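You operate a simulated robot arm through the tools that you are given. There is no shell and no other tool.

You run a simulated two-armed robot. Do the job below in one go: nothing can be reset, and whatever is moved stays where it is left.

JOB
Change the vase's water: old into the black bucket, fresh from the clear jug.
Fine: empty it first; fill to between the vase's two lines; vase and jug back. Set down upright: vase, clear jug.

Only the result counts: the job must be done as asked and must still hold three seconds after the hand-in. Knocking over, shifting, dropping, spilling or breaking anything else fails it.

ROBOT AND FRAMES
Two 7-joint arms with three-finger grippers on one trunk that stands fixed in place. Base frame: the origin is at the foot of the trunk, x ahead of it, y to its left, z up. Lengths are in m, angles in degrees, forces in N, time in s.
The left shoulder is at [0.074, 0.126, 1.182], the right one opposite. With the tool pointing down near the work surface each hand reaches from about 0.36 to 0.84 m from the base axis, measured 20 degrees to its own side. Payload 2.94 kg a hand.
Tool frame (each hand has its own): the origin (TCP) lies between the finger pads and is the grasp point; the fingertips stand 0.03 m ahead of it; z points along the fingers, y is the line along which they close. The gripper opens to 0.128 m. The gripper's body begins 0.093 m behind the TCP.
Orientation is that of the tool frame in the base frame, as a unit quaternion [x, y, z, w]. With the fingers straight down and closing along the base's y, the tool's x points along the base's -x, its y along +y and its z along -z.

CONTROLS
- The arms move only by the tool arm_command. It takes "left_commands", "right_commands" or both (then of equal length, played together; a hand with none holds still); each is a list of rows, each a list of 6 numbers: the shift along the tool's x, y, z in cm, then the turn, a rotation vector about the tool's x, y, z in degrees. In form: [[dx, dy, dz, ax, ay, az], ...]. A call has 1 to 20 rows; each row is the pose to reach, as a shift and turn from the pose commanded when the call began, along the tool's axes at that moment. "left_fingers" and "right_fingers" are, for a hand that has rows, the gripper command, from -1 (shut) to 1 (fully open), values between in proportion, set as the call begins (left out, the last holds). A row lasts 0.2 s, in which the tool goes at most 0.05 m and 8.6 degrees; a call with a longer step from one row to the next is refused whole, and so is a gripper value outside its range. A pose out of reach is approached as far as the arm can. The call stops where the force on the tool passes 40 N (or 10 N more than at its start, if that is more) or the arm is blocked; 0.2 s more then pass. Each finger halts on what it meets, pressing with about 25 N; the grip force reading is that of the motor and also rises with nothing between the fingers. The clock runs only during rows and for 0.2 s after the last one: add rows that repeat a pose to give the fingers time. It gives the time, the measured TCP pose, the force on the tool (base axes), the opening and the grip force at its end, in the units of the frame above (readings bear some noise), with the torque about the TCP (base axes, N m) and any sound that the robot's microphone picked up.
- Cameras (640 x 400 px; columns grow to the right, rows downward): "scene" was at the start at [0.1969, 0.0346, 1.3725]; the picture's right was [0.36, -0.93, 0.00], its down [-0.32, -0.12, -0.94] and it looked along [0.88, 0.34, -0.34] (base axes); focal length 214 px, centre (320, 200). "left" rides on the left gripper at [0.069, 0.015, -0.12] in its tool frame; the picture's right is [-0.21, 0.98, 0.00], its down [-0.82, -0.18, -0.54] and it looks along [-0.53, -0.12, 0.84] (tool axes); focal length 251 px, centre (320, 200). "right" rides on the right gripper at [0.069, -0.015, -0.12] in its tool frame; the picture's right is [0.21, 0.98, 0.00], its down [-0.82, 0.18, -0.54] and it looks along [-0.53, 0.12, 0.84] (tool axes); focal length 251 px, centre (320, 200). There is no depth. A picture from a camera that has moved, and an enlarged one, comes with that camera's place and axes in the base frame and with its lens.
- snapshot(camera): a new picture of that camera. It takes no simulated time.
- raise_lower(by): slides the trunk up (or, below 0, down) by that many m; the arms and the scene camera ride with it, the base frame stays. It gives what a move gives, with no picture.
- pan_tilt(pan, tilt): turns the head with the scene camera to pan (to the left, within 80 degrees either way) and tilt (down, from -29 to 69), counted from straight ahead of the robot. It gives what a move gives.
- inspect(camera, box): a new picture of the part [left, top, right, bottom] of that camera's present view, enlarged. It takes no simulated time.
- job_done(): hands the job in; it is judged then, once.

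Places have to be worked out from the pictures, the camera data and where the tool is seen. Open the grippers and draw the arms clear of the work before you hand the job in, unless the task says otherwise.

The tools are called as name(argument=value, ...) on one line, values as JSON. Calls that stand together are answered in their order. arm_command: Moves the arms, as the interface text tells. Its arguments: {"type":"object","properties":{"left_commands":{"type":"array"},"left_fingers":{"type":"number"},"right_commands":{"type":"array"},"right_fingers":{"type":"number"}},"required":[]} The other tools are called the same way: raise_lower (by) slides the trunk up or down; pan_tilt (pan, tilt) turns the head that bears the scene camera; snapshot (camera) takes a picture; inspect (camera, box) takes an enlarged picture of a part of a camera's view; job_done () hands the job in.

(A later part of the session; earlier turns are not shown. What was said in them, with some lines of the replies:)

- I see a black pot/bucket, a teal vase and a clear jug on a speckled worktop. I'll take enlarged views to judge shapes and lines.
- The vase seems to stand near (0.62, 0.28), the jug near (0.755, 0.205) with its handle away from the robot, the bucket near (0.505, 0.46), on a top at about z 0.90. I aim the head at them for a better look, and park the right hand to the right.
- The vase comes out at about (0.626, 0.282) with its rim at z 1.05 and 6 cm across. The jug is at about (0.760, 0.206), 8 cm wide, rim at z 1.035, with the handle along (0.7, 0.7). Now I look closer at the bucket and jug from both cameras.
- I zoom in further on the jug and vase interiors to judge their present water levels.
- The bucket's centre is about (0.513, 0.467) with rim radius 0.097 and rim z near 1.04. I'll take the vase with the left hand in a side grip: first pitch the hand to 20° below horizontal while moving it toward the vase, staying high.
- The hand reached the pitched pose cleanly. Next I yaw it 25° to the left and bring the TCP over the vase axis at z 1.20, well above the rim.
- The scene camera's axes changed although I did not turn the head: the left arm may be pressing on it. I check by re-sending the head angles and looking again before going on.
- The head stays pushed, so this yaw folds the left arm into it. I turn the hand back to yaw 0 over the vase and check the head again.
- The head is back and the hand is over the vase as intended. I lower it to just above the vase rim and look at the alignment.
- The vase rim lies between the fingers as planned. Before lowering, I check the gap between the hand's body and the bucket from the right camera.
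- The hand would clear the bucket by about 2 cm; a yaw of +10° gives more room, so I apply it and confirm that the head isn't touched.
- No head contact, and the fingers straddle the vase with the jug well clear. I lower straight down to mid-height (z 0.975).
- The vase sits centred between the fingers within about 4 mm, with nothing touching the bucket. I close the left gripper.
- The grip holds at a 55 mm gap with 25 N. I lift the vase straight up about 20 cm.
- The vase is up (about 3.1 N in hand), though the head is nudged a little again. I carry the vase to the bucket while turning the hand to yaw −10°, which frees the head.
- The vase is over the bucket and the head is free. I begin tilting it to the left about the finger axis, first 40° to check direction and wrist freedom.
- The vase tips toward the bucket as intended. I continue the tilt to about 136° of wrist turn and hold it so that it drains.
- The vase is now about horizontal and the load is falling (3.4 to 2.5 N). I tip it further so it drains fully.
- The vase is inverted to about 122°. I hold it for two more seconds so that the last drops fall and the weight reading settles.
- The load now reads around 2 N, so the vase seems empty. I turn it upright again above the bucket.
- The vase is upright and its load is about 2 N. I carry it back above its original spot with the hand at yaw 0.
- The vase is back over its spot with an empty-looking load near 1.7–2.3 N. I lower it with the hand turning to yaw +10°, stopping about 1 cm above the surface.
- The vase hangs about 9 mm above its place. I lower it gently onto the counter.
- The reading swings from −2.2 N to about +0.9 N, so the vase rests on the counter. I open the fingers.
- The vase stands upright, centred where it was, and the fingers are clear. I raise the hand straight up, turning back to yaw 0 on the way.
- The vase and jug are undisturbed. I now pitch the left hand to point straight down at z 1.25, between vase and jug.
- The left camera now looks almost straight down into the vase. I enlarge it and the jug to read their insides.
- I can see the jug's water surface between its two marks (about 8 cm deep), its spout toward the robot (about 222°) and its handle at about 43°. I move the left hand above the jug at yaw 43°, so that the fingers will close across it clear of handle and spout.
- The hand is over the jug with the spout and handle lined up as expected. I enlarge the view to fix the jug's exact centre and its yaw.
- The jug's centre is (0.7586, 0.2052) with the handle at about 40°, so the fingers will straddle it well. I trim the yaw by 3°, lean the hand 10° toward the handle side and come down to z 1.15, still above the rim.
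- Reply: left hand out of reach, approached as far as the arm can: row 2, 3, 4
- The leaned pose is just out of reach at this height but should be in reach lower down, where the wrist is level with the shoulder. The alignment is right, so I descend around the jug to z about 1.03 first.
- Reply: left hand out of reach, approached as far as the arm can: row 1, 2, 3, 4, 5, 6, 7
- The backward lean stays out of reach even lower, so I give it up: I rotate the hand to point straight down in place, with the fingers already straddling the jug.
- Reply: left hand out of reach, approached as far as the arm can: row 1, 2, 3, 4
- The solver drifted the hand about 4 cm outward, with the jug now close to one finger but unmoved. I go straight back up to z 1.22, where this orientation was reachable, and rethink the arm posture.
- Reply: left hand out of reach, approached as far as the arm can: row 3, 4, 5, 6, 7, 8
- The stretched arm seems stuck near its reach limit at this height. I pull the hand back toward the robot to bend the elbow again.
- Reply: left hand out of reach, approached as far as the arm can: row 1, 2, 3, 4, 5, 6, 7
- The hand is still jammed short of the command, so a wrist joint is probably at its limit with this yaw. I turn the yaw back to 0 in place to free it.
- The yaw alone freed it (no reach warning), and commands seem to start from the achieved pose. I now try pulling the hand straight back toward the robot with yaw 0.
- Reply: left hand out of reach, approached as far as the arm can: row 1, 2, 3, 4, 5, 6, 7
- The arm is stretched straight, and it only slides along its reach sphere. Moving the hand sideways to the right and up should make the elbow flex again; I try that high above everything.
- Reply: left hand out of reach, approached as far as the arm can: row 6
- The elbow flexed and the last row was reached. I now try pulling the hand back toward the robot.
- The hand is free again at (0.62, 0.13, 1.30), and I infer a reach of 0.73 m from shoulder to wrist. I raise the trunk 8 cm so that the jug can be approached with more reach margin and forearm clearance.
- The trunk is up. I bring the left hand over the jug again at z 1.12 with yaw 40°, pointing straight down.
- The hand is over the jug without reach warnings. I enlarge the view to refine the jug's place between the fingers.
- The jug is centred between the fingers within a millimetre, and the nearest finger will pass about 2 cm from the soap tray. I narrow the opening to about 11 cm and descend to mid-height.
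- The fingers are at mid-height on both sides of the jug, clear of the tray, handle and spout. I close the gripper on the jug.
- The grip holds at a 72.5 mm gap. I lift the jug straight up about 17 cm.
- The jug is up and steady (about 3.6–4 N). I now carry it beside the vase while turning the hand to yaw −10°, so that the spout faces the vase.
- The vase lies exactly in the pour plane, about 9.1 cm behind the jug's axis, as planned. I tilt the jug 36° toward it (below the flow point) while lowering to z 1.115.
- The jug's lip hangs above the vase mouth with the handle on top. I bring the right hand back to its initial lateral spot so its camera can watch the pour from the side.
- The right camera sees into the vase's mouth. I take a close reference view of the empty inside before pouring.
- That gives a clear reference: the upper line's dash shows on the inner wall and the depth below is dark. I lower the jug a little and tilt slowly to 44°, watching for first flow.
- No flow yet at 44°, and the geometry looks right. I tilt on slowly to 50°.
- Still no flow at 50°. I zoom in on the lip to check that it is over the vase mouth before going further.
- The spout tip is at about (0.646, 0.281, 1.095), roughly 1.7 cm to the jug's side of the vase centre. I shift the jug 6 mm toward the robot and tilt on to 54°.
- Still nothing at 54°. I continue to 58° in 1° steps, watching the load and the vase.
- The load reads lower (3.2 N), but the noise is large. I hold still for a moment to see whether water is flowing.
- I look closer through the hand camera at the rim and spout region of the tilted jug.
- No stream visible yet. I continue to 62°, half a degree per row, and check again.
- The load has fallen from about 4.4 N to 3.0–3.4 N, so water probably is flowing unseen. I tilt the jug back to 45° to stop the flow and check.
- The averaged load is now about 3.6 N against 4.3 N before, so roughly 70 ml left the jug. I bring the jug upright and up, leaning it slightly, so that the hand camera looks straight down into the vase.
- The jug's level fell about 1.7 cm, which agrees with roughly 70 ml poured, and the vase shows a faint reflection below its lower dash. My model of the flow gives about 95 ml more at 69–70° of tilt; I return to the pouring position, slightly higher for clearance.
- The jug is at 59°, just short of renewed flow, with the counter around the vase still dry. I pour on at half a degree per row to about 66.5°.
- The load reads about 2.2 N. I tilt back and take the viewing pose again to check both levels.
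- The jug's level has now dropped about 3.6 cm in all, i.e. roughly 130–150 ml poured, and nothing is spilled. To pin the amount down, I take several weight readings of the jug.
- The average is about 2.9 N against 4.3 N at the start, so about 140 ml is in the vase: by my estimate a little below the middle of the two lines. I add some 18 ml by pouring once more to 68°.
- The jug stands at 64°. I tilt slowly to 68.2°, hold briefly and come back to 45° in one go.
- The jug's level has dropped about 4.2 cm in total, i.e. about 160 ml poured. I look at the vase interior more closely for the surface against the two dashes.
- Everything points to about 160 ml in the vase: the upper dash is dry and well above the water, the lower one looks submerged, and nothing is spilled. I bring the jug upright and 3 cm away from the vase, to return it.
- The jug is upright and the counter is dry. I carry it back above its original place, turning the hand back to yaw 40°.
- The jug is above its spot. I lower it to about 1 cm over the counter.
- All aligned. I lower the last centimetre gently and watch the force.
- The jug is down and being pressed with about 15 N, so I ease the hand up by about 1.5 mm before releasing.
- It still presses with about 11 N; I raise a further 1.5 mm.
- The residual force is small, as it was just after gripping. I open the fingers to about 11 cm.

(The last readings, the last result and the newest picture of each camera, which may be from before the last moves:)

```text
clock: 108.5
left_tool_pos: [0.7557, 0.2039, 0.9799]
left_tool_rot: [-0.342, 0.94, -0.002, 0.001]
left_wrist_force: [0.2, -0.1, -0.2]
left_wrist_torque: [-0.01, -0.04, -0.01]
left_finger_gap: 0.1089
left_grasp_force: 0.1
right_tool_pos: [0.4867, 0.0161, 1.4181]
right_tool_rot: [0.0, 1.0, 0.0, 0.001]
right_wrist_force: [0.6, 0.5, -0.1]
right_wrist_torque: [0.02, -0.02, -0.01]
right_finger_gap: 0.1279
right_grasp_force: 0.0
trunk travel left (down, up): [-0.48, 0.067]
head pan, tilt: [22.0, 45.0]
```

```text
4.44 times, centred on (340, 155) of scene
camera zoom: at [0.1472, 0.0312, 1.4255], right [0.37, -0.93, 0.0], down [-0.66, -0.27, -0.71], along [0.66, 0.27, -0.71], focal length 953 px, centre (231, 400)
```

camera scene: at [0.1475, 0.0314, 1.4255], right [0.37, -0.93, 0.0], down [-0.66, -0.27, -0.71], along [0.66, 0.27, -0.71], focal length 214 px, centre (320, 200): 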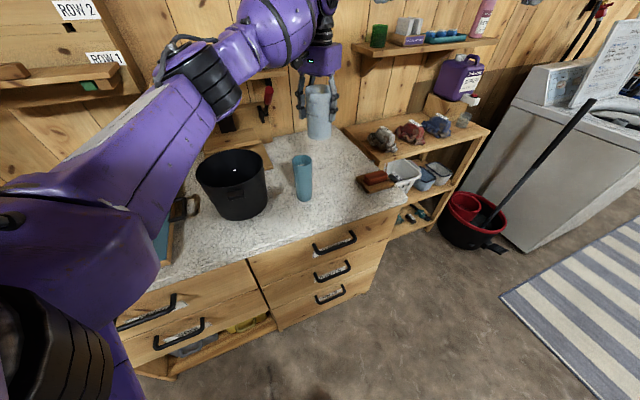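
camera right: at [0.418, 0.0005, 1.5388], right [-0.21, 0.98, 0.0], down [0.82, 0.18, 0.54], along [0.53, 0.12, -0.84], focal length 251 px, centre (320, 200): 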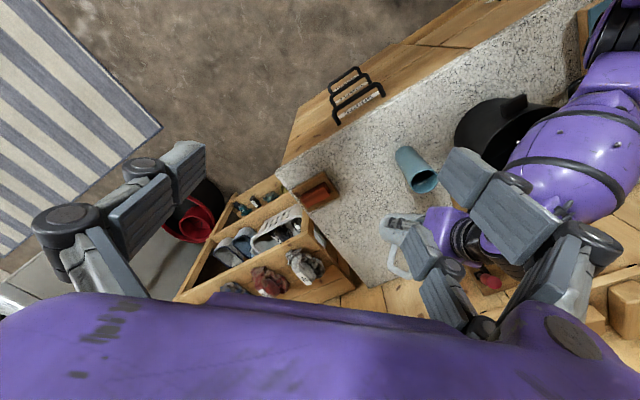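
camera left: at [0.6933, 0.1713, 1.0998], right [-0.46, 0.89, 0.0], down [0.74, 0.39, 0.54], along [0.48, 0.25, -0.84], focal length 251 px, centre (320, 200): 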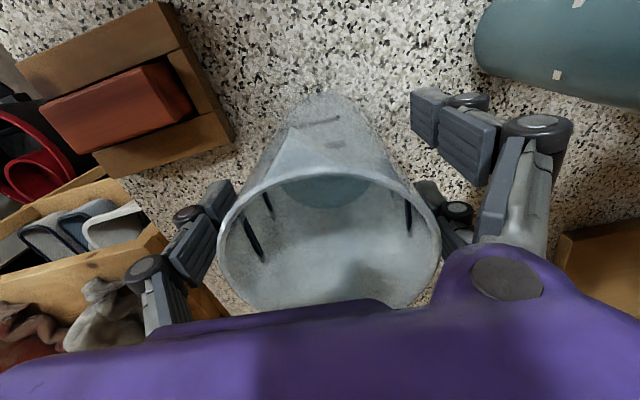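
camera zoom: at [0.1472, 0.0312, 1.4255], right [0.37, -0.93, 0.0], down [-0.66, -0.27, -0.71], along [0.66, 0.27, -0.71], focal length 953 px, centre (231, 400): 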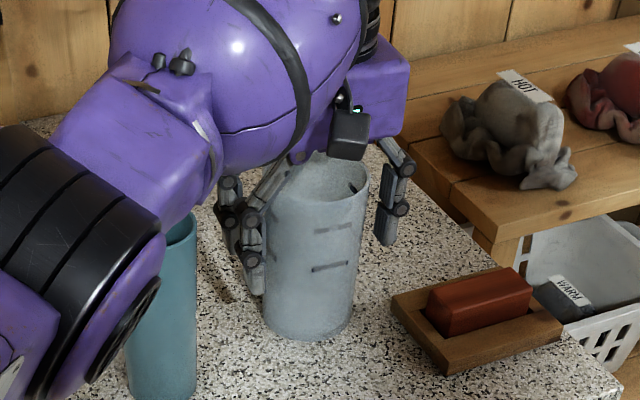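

The jug stands upright on its own in its old place. I raise the hand straight up out of it.

arm_command(left_commands=[[0, 0, -1.5, 0, 0, 0], [0, 0, -3.5, 0, 0, 0], [0, 0, -6.0, 0, 0, 0], [0, 0, -8.5, 0, 0, 0], [0, 0, -11.0, 0, 0, 0], [0, 0, -13.5, 0, 0, 0], [0, 0, -16.0, 0, 0, 0], [0, 0, -16.0, 0, 0, 0]])

snapshot(camera="left")

inspect(camera="scene", box=[230, 80, 410, 220])

```text
clock: 110.3
left_tool_pos: [0.7563, 0.2031, 1.1411]
left_tool_rot: [-0.343, 0.939, -0.002, -0.001]
left_wrist_force: [1.0, -0.1, 0.0]
left_wrist_torque: [0.03, 0.02, 0.02]
left_finger_gap: 0.1088
left_grasp_force: 0.1
right_tool_pos: [0.4892, 0.0165, 1.4194]
right_tool_rot: [0.0, 1.0, 0.0, 0.0]
right_wrist_force: [-0.1, 0.2, 0.1]
right_wrist_torque: [-0.01, 0.01, 0.02]
right_finger_gap: 0.128
right_grasp_force: 0.0
trunk travel left (down, up): [-0.48, 0.067]
head pan, tilt: [22.0, 45.0]
```

```text
taken
camera left: at [0.6933, 0.172, 1.2594], right [-0.46, 0.89, 0.0], down [0.74, 0.39, 0.54], along [0.48, 0.25, -0.84], focal length 251 px, centre (320, 200)
```

left: 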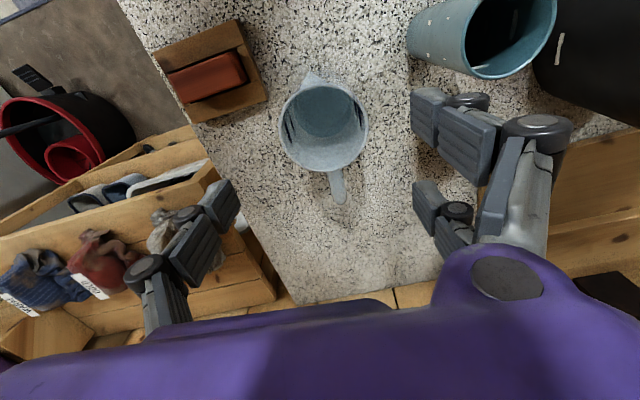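

```text
2.86 times, centred on (320, 150) of scene
camera zoom: at [0.1477, 0.0313, 1.4254], right [0.37, -0.93, 0.0], down [-0.66, -0.27, -0.71], along [0.66, 0.27, -0.71], focal length 613 px, centre (320, 343)
```

zoom: 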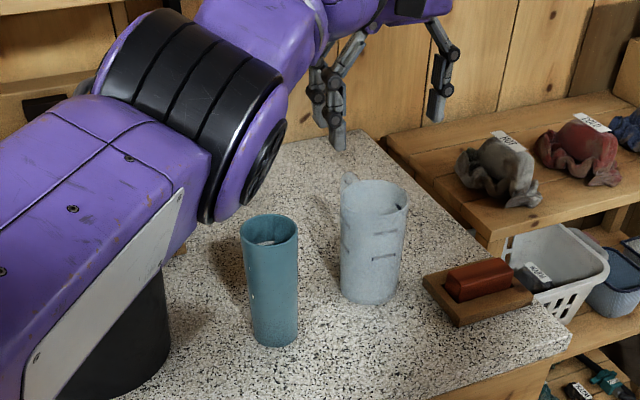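

The jug is back within a few millimetres, and vase, jug and surroundings look fine. I move the left hand up and back to where its camera can look down into the vase for a final level check.

arm_command(left_commands=[[0.3, 0.5, -3.0, 0, 0, 3], [1.2, 2.2, -5.5, 0, 0, 9], [2.2, 4.2, -7.5, 0, 0, 16], [3.3, 6.2, -9.5, 0, 0, 23], [4.4, 8.3, -11.3, 0, 0, 30], [5.4, 10.2, -12.6, 0, 0, 36.5], [5.87, 11.06, -13.0, 0, 0, 40], [5.87, 11.06, -13.0, 0, 0, 40]])

snapshot(camera="left")

snapshot(camera="scene")

```text
clock: 112.1
left_tool_pos: [0.6398, 0.2508, 1.2699]
left_tool_rot: [-0.001, 1.0, -0.002, 0.0]
left_wrist_force: [-0.4, -0.9, 0.8]
left_wrist_torque: [0.0, 0.0, 0.01]
left_finger_gap: 0.1086
left_grasp_force: 0.1
right_tool_pos: [0.4883, 0.0164, 1.4179]
right_tool_rot: [0.0, 1.0, 0.0, 0.0]
right_wrist_force: [-0.4, 0.6, -0.9]
right_wrist_torque: [-0.01, 0.02, 0.01]
right_finger_gap: 0.1281
right_grasp_force: 0.0
trunk travel left (down, up): [-0.48, 0.067]
head pan, tilt: [22.0, 45.0]
```

```text
taken
camera left: at [0.5702, 0.2668, 1.3899], right [0.22, 0.98, 0.0], down [0.82, -0.18, 0.54], along [0.53, -0.12, -0.84], focal length 251 px, centre (320, 200)
```

left: 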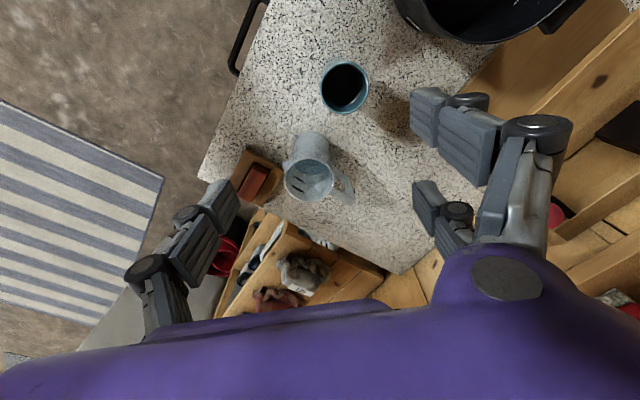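

```text
taken
camera scene: at [0.1475, 0.0312, 1.4254], right [0.37, -0.93, 0.0], down [-0.66, -0.27, -0.71], along [0.66, 0.27, -0.71], focal length 214 px, centre (320, 200)
```

scene: 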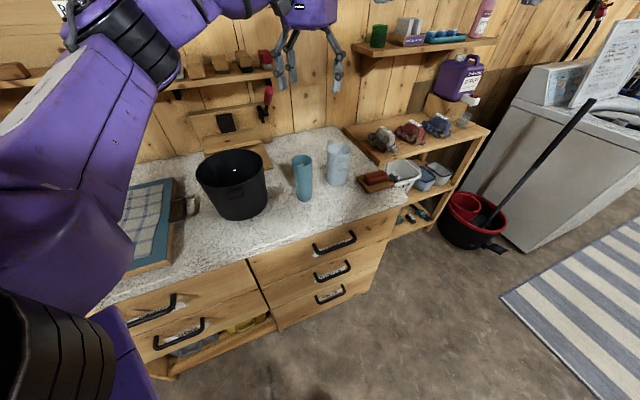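

inspect(camera="left", box=[315, 55, 375, 115])

inspect(camera="left", box=[270, 120, 365, 215])

```text
6.67 times, centred on (345, 85) of left
camera zoom: at [0.5702, 0.2668, 1.3899], right [0.22, 0.98, 0.0], down [0.82, -0.18, 0.54], along [0.53, -0.12, -0.84], focal length 1676 px, centre (153, 967)
```

zoom: 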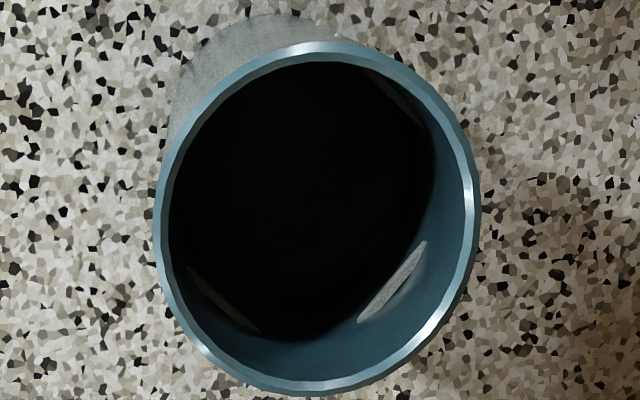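

```text
4.21 times, centred on (318, 168) of left
camera zoom: at [0.5702, 0.2668, 1.3899], right [0.22, 0.98, 0.0], down [0.82, -0.18, 0.54], along [0.53, -0.12, -0.84], focal length 1059 px, centre (330, 337)
```

zoom: 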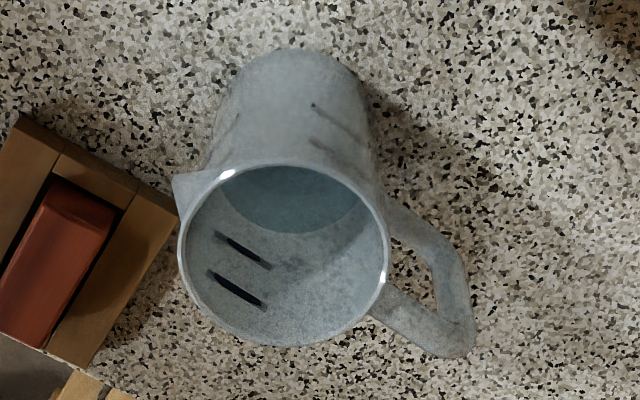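

The jug's level is down 4.1 cm, which puts the vase's water near the middle between its lines; vase, jug and bucket all stand in place and the counter is dry. I open the gripper and withdraw both arms to their starting areas, clear of the work.

arm_command(left_commands=[[0.5, 0.5, -2.5, 0, 0, 0], [2.0, 2.5, -5.0, 0, 0, 0], [4.5, 5.5, -7.0, 0, 0, 0], [7.0, 9.0, -8.5, 0, 0, 0], [9.5, 12.5, -10.0, 0, 0, 0], [12.0, 16.0, -11.0, 0, 0, 0], [14.5, 19.5, -11.0, 0, 0, 0], [16.5, 22.5, -11.0, 0, 0, 0], [17.0, 23.4, -11.0, 0, 0, 0], [17.0, 23.4, -11.0, 0, 0, 0]], left_fingers=1, right_commands=[[0, 0, 0, 0, 0, 0], [0, -3, 0, 0, 0, 0], [0, -6, 0, 0, 0, 0], [0, -9, 0, 0, 0, 0], [0, -12, 0, 0, 0, 0], [0, -15, 0, 0, 0, 0], [0, -18, 0, 0, 0, 0], [0, -20, 0, 0, 0, 0], [0, -20, 0, 0, 0, 0], [0, -20, 0, 0, 0, 0]], right_fingers=1)

snapshot(camera="scene")

inspect(camera="scene", box=[180, 110, 400, 250])

snapshot(camera="left")

```text
clock: 114.3
left_tool_pos: [0.4689, 0.4842, 1.3815]
left_tool_rot: [0.0, 1.0, -0.001, 0.001]
left_wrist_force: [0.3, -0.9, 0.7]
left_wrist_torque: [0.01, -0.02, 0.01]
left_finger_gap: 0.1282
left_grasp_force: 0.1
right_tool_pos: [0.4884, -0.1853, 1.4173]
right_tool_rot: [0.0, 1.0, 0.0, -0.001]
right_wrist_force: [0.1, 0.0, 0.1]
right_wrist_torque: [0.03, -0.03, 0.02]
right_finger_gap: 0.128
right_grasp_force: 0.1
trunk travel left (down, up): [-0.48, 0.067]
head pan, tilt: [22.0, 45.0]
```

```text
taken
camera scene: at [0.1395, 0.0446, 1.4244], right [0.54, -0.84, 0.0], down [-0.6, -0.39, -0.7], along [0.59, 0.38, -0.72], focal length 214 px, centre (320, 200)
```

scene: 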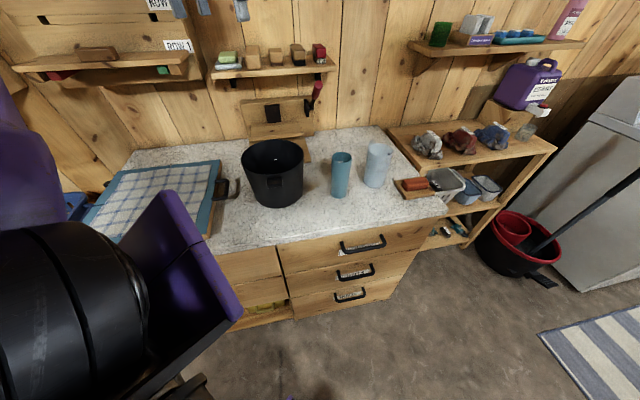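

```text
2.86 times, centred on (290, 180) of scene
camera zoom: at [0.1395, 0.0446, 1.4244], right [0.54, -0.84, 0.0], down [-0.6, -0.39, -0.7], along [0.59, 0.38, -0.72], focal length 613 px, centre (406, 257)
```

zoom: 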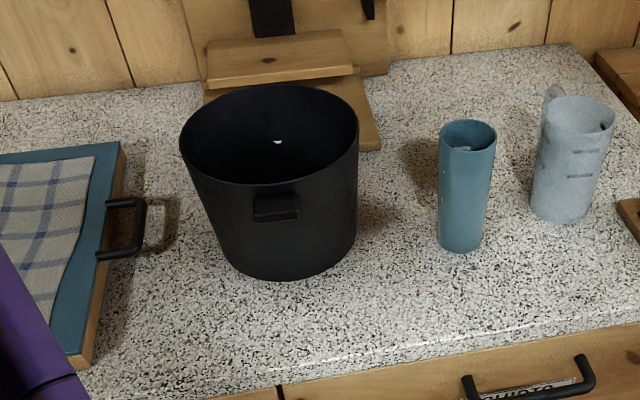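

```text
taken
camera left: at [0.4, 0.5005, 1.5], right [0.21, 0.98, 0.0], down [0.82, -0.18, 0.54], along [0.53, -0.12, -0.84], focal length 251 px, centre (320, 200)
```

left: 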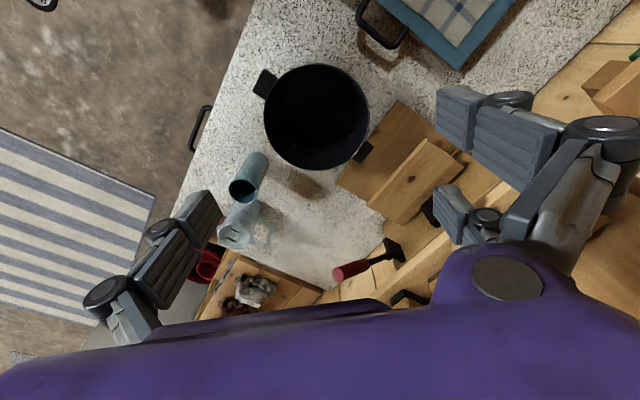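

Both arms are clear and everything stands upright in place with a dry counter. One last close look at the vase and jug from the left camera.

inspect(camera="left", box=[210, 140, 290, 255])

inspect(camera="scene", box=[315, 135, 405, 205])

```text
3.48 times, centred on (250, 198) of left
camera zoom: at [0.4, 0.5005, 1.5], right [0.21, 0.98, 0.0], down [0.82, -0.18, 0.54], along [0.53, -0.12, -0.84], focal length 875 px, centre (564, 209)
```

zoom: 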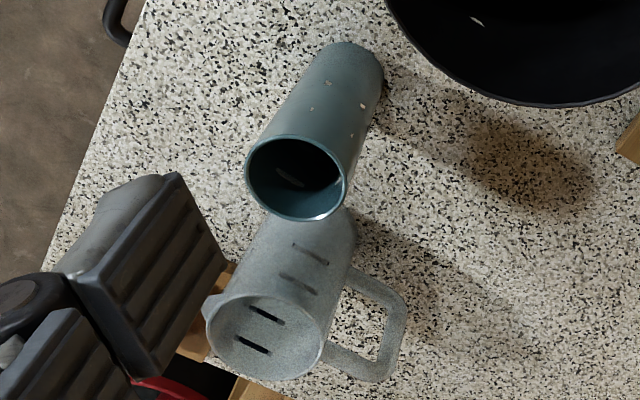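

```text
5.71 times, centred on (360, 170) of scene
camera zoom: at [0.1395, 0.0446, 1.4244], right [0.54, -0.84, 0.0], down [-0.6, -0.39, -0.7], along [0.59, 0.38, -0.72], focal length 1226 px, centre (91, 371)
```

zoom: 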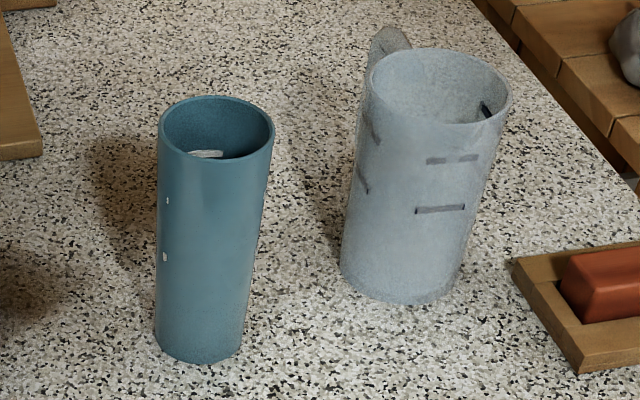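

The job is complete as far as I can see. The old water is in the bucket, about 160 ml of fresh water is in the vase, near mid-way between its lines by the jug's drop and weight, and vase and jug stand upright in their places with the arms clear. I hand it in.

job_done()

```text
The job is handed in.
```

I changed the vase's water and handed the job in. The fill height is worked out, not seen: the inside of the vase is too dark in every camera view to show the water surface.

- **Emptying:** I tipped the vase to about 120° over the black bucket and held it there about 3.6 seconds. Its weight reading fell from about 3.4 N to about 2.1 N, so it should be empty.
- **Filling:** The jug's level dropped about 4.1 cm, so about 160 ml went into the vase. A weight reading part-way through agreed with the drop in the jug. By my measurements that puts the water near the middle of the vase's two lines.
- **Vase and jug:** Both stand upright within a few millimetres of where they started.
- **Surroundings:** The counter shows no spilled water, and nothing else looks moved.
- **Robot:** Both grippers are open and the arms are clear of the work. The trunk is still about 8 cm higher than at the start, because I raised it to reach the jug and left it there. The left arm was leaning lightly against the head at the end.
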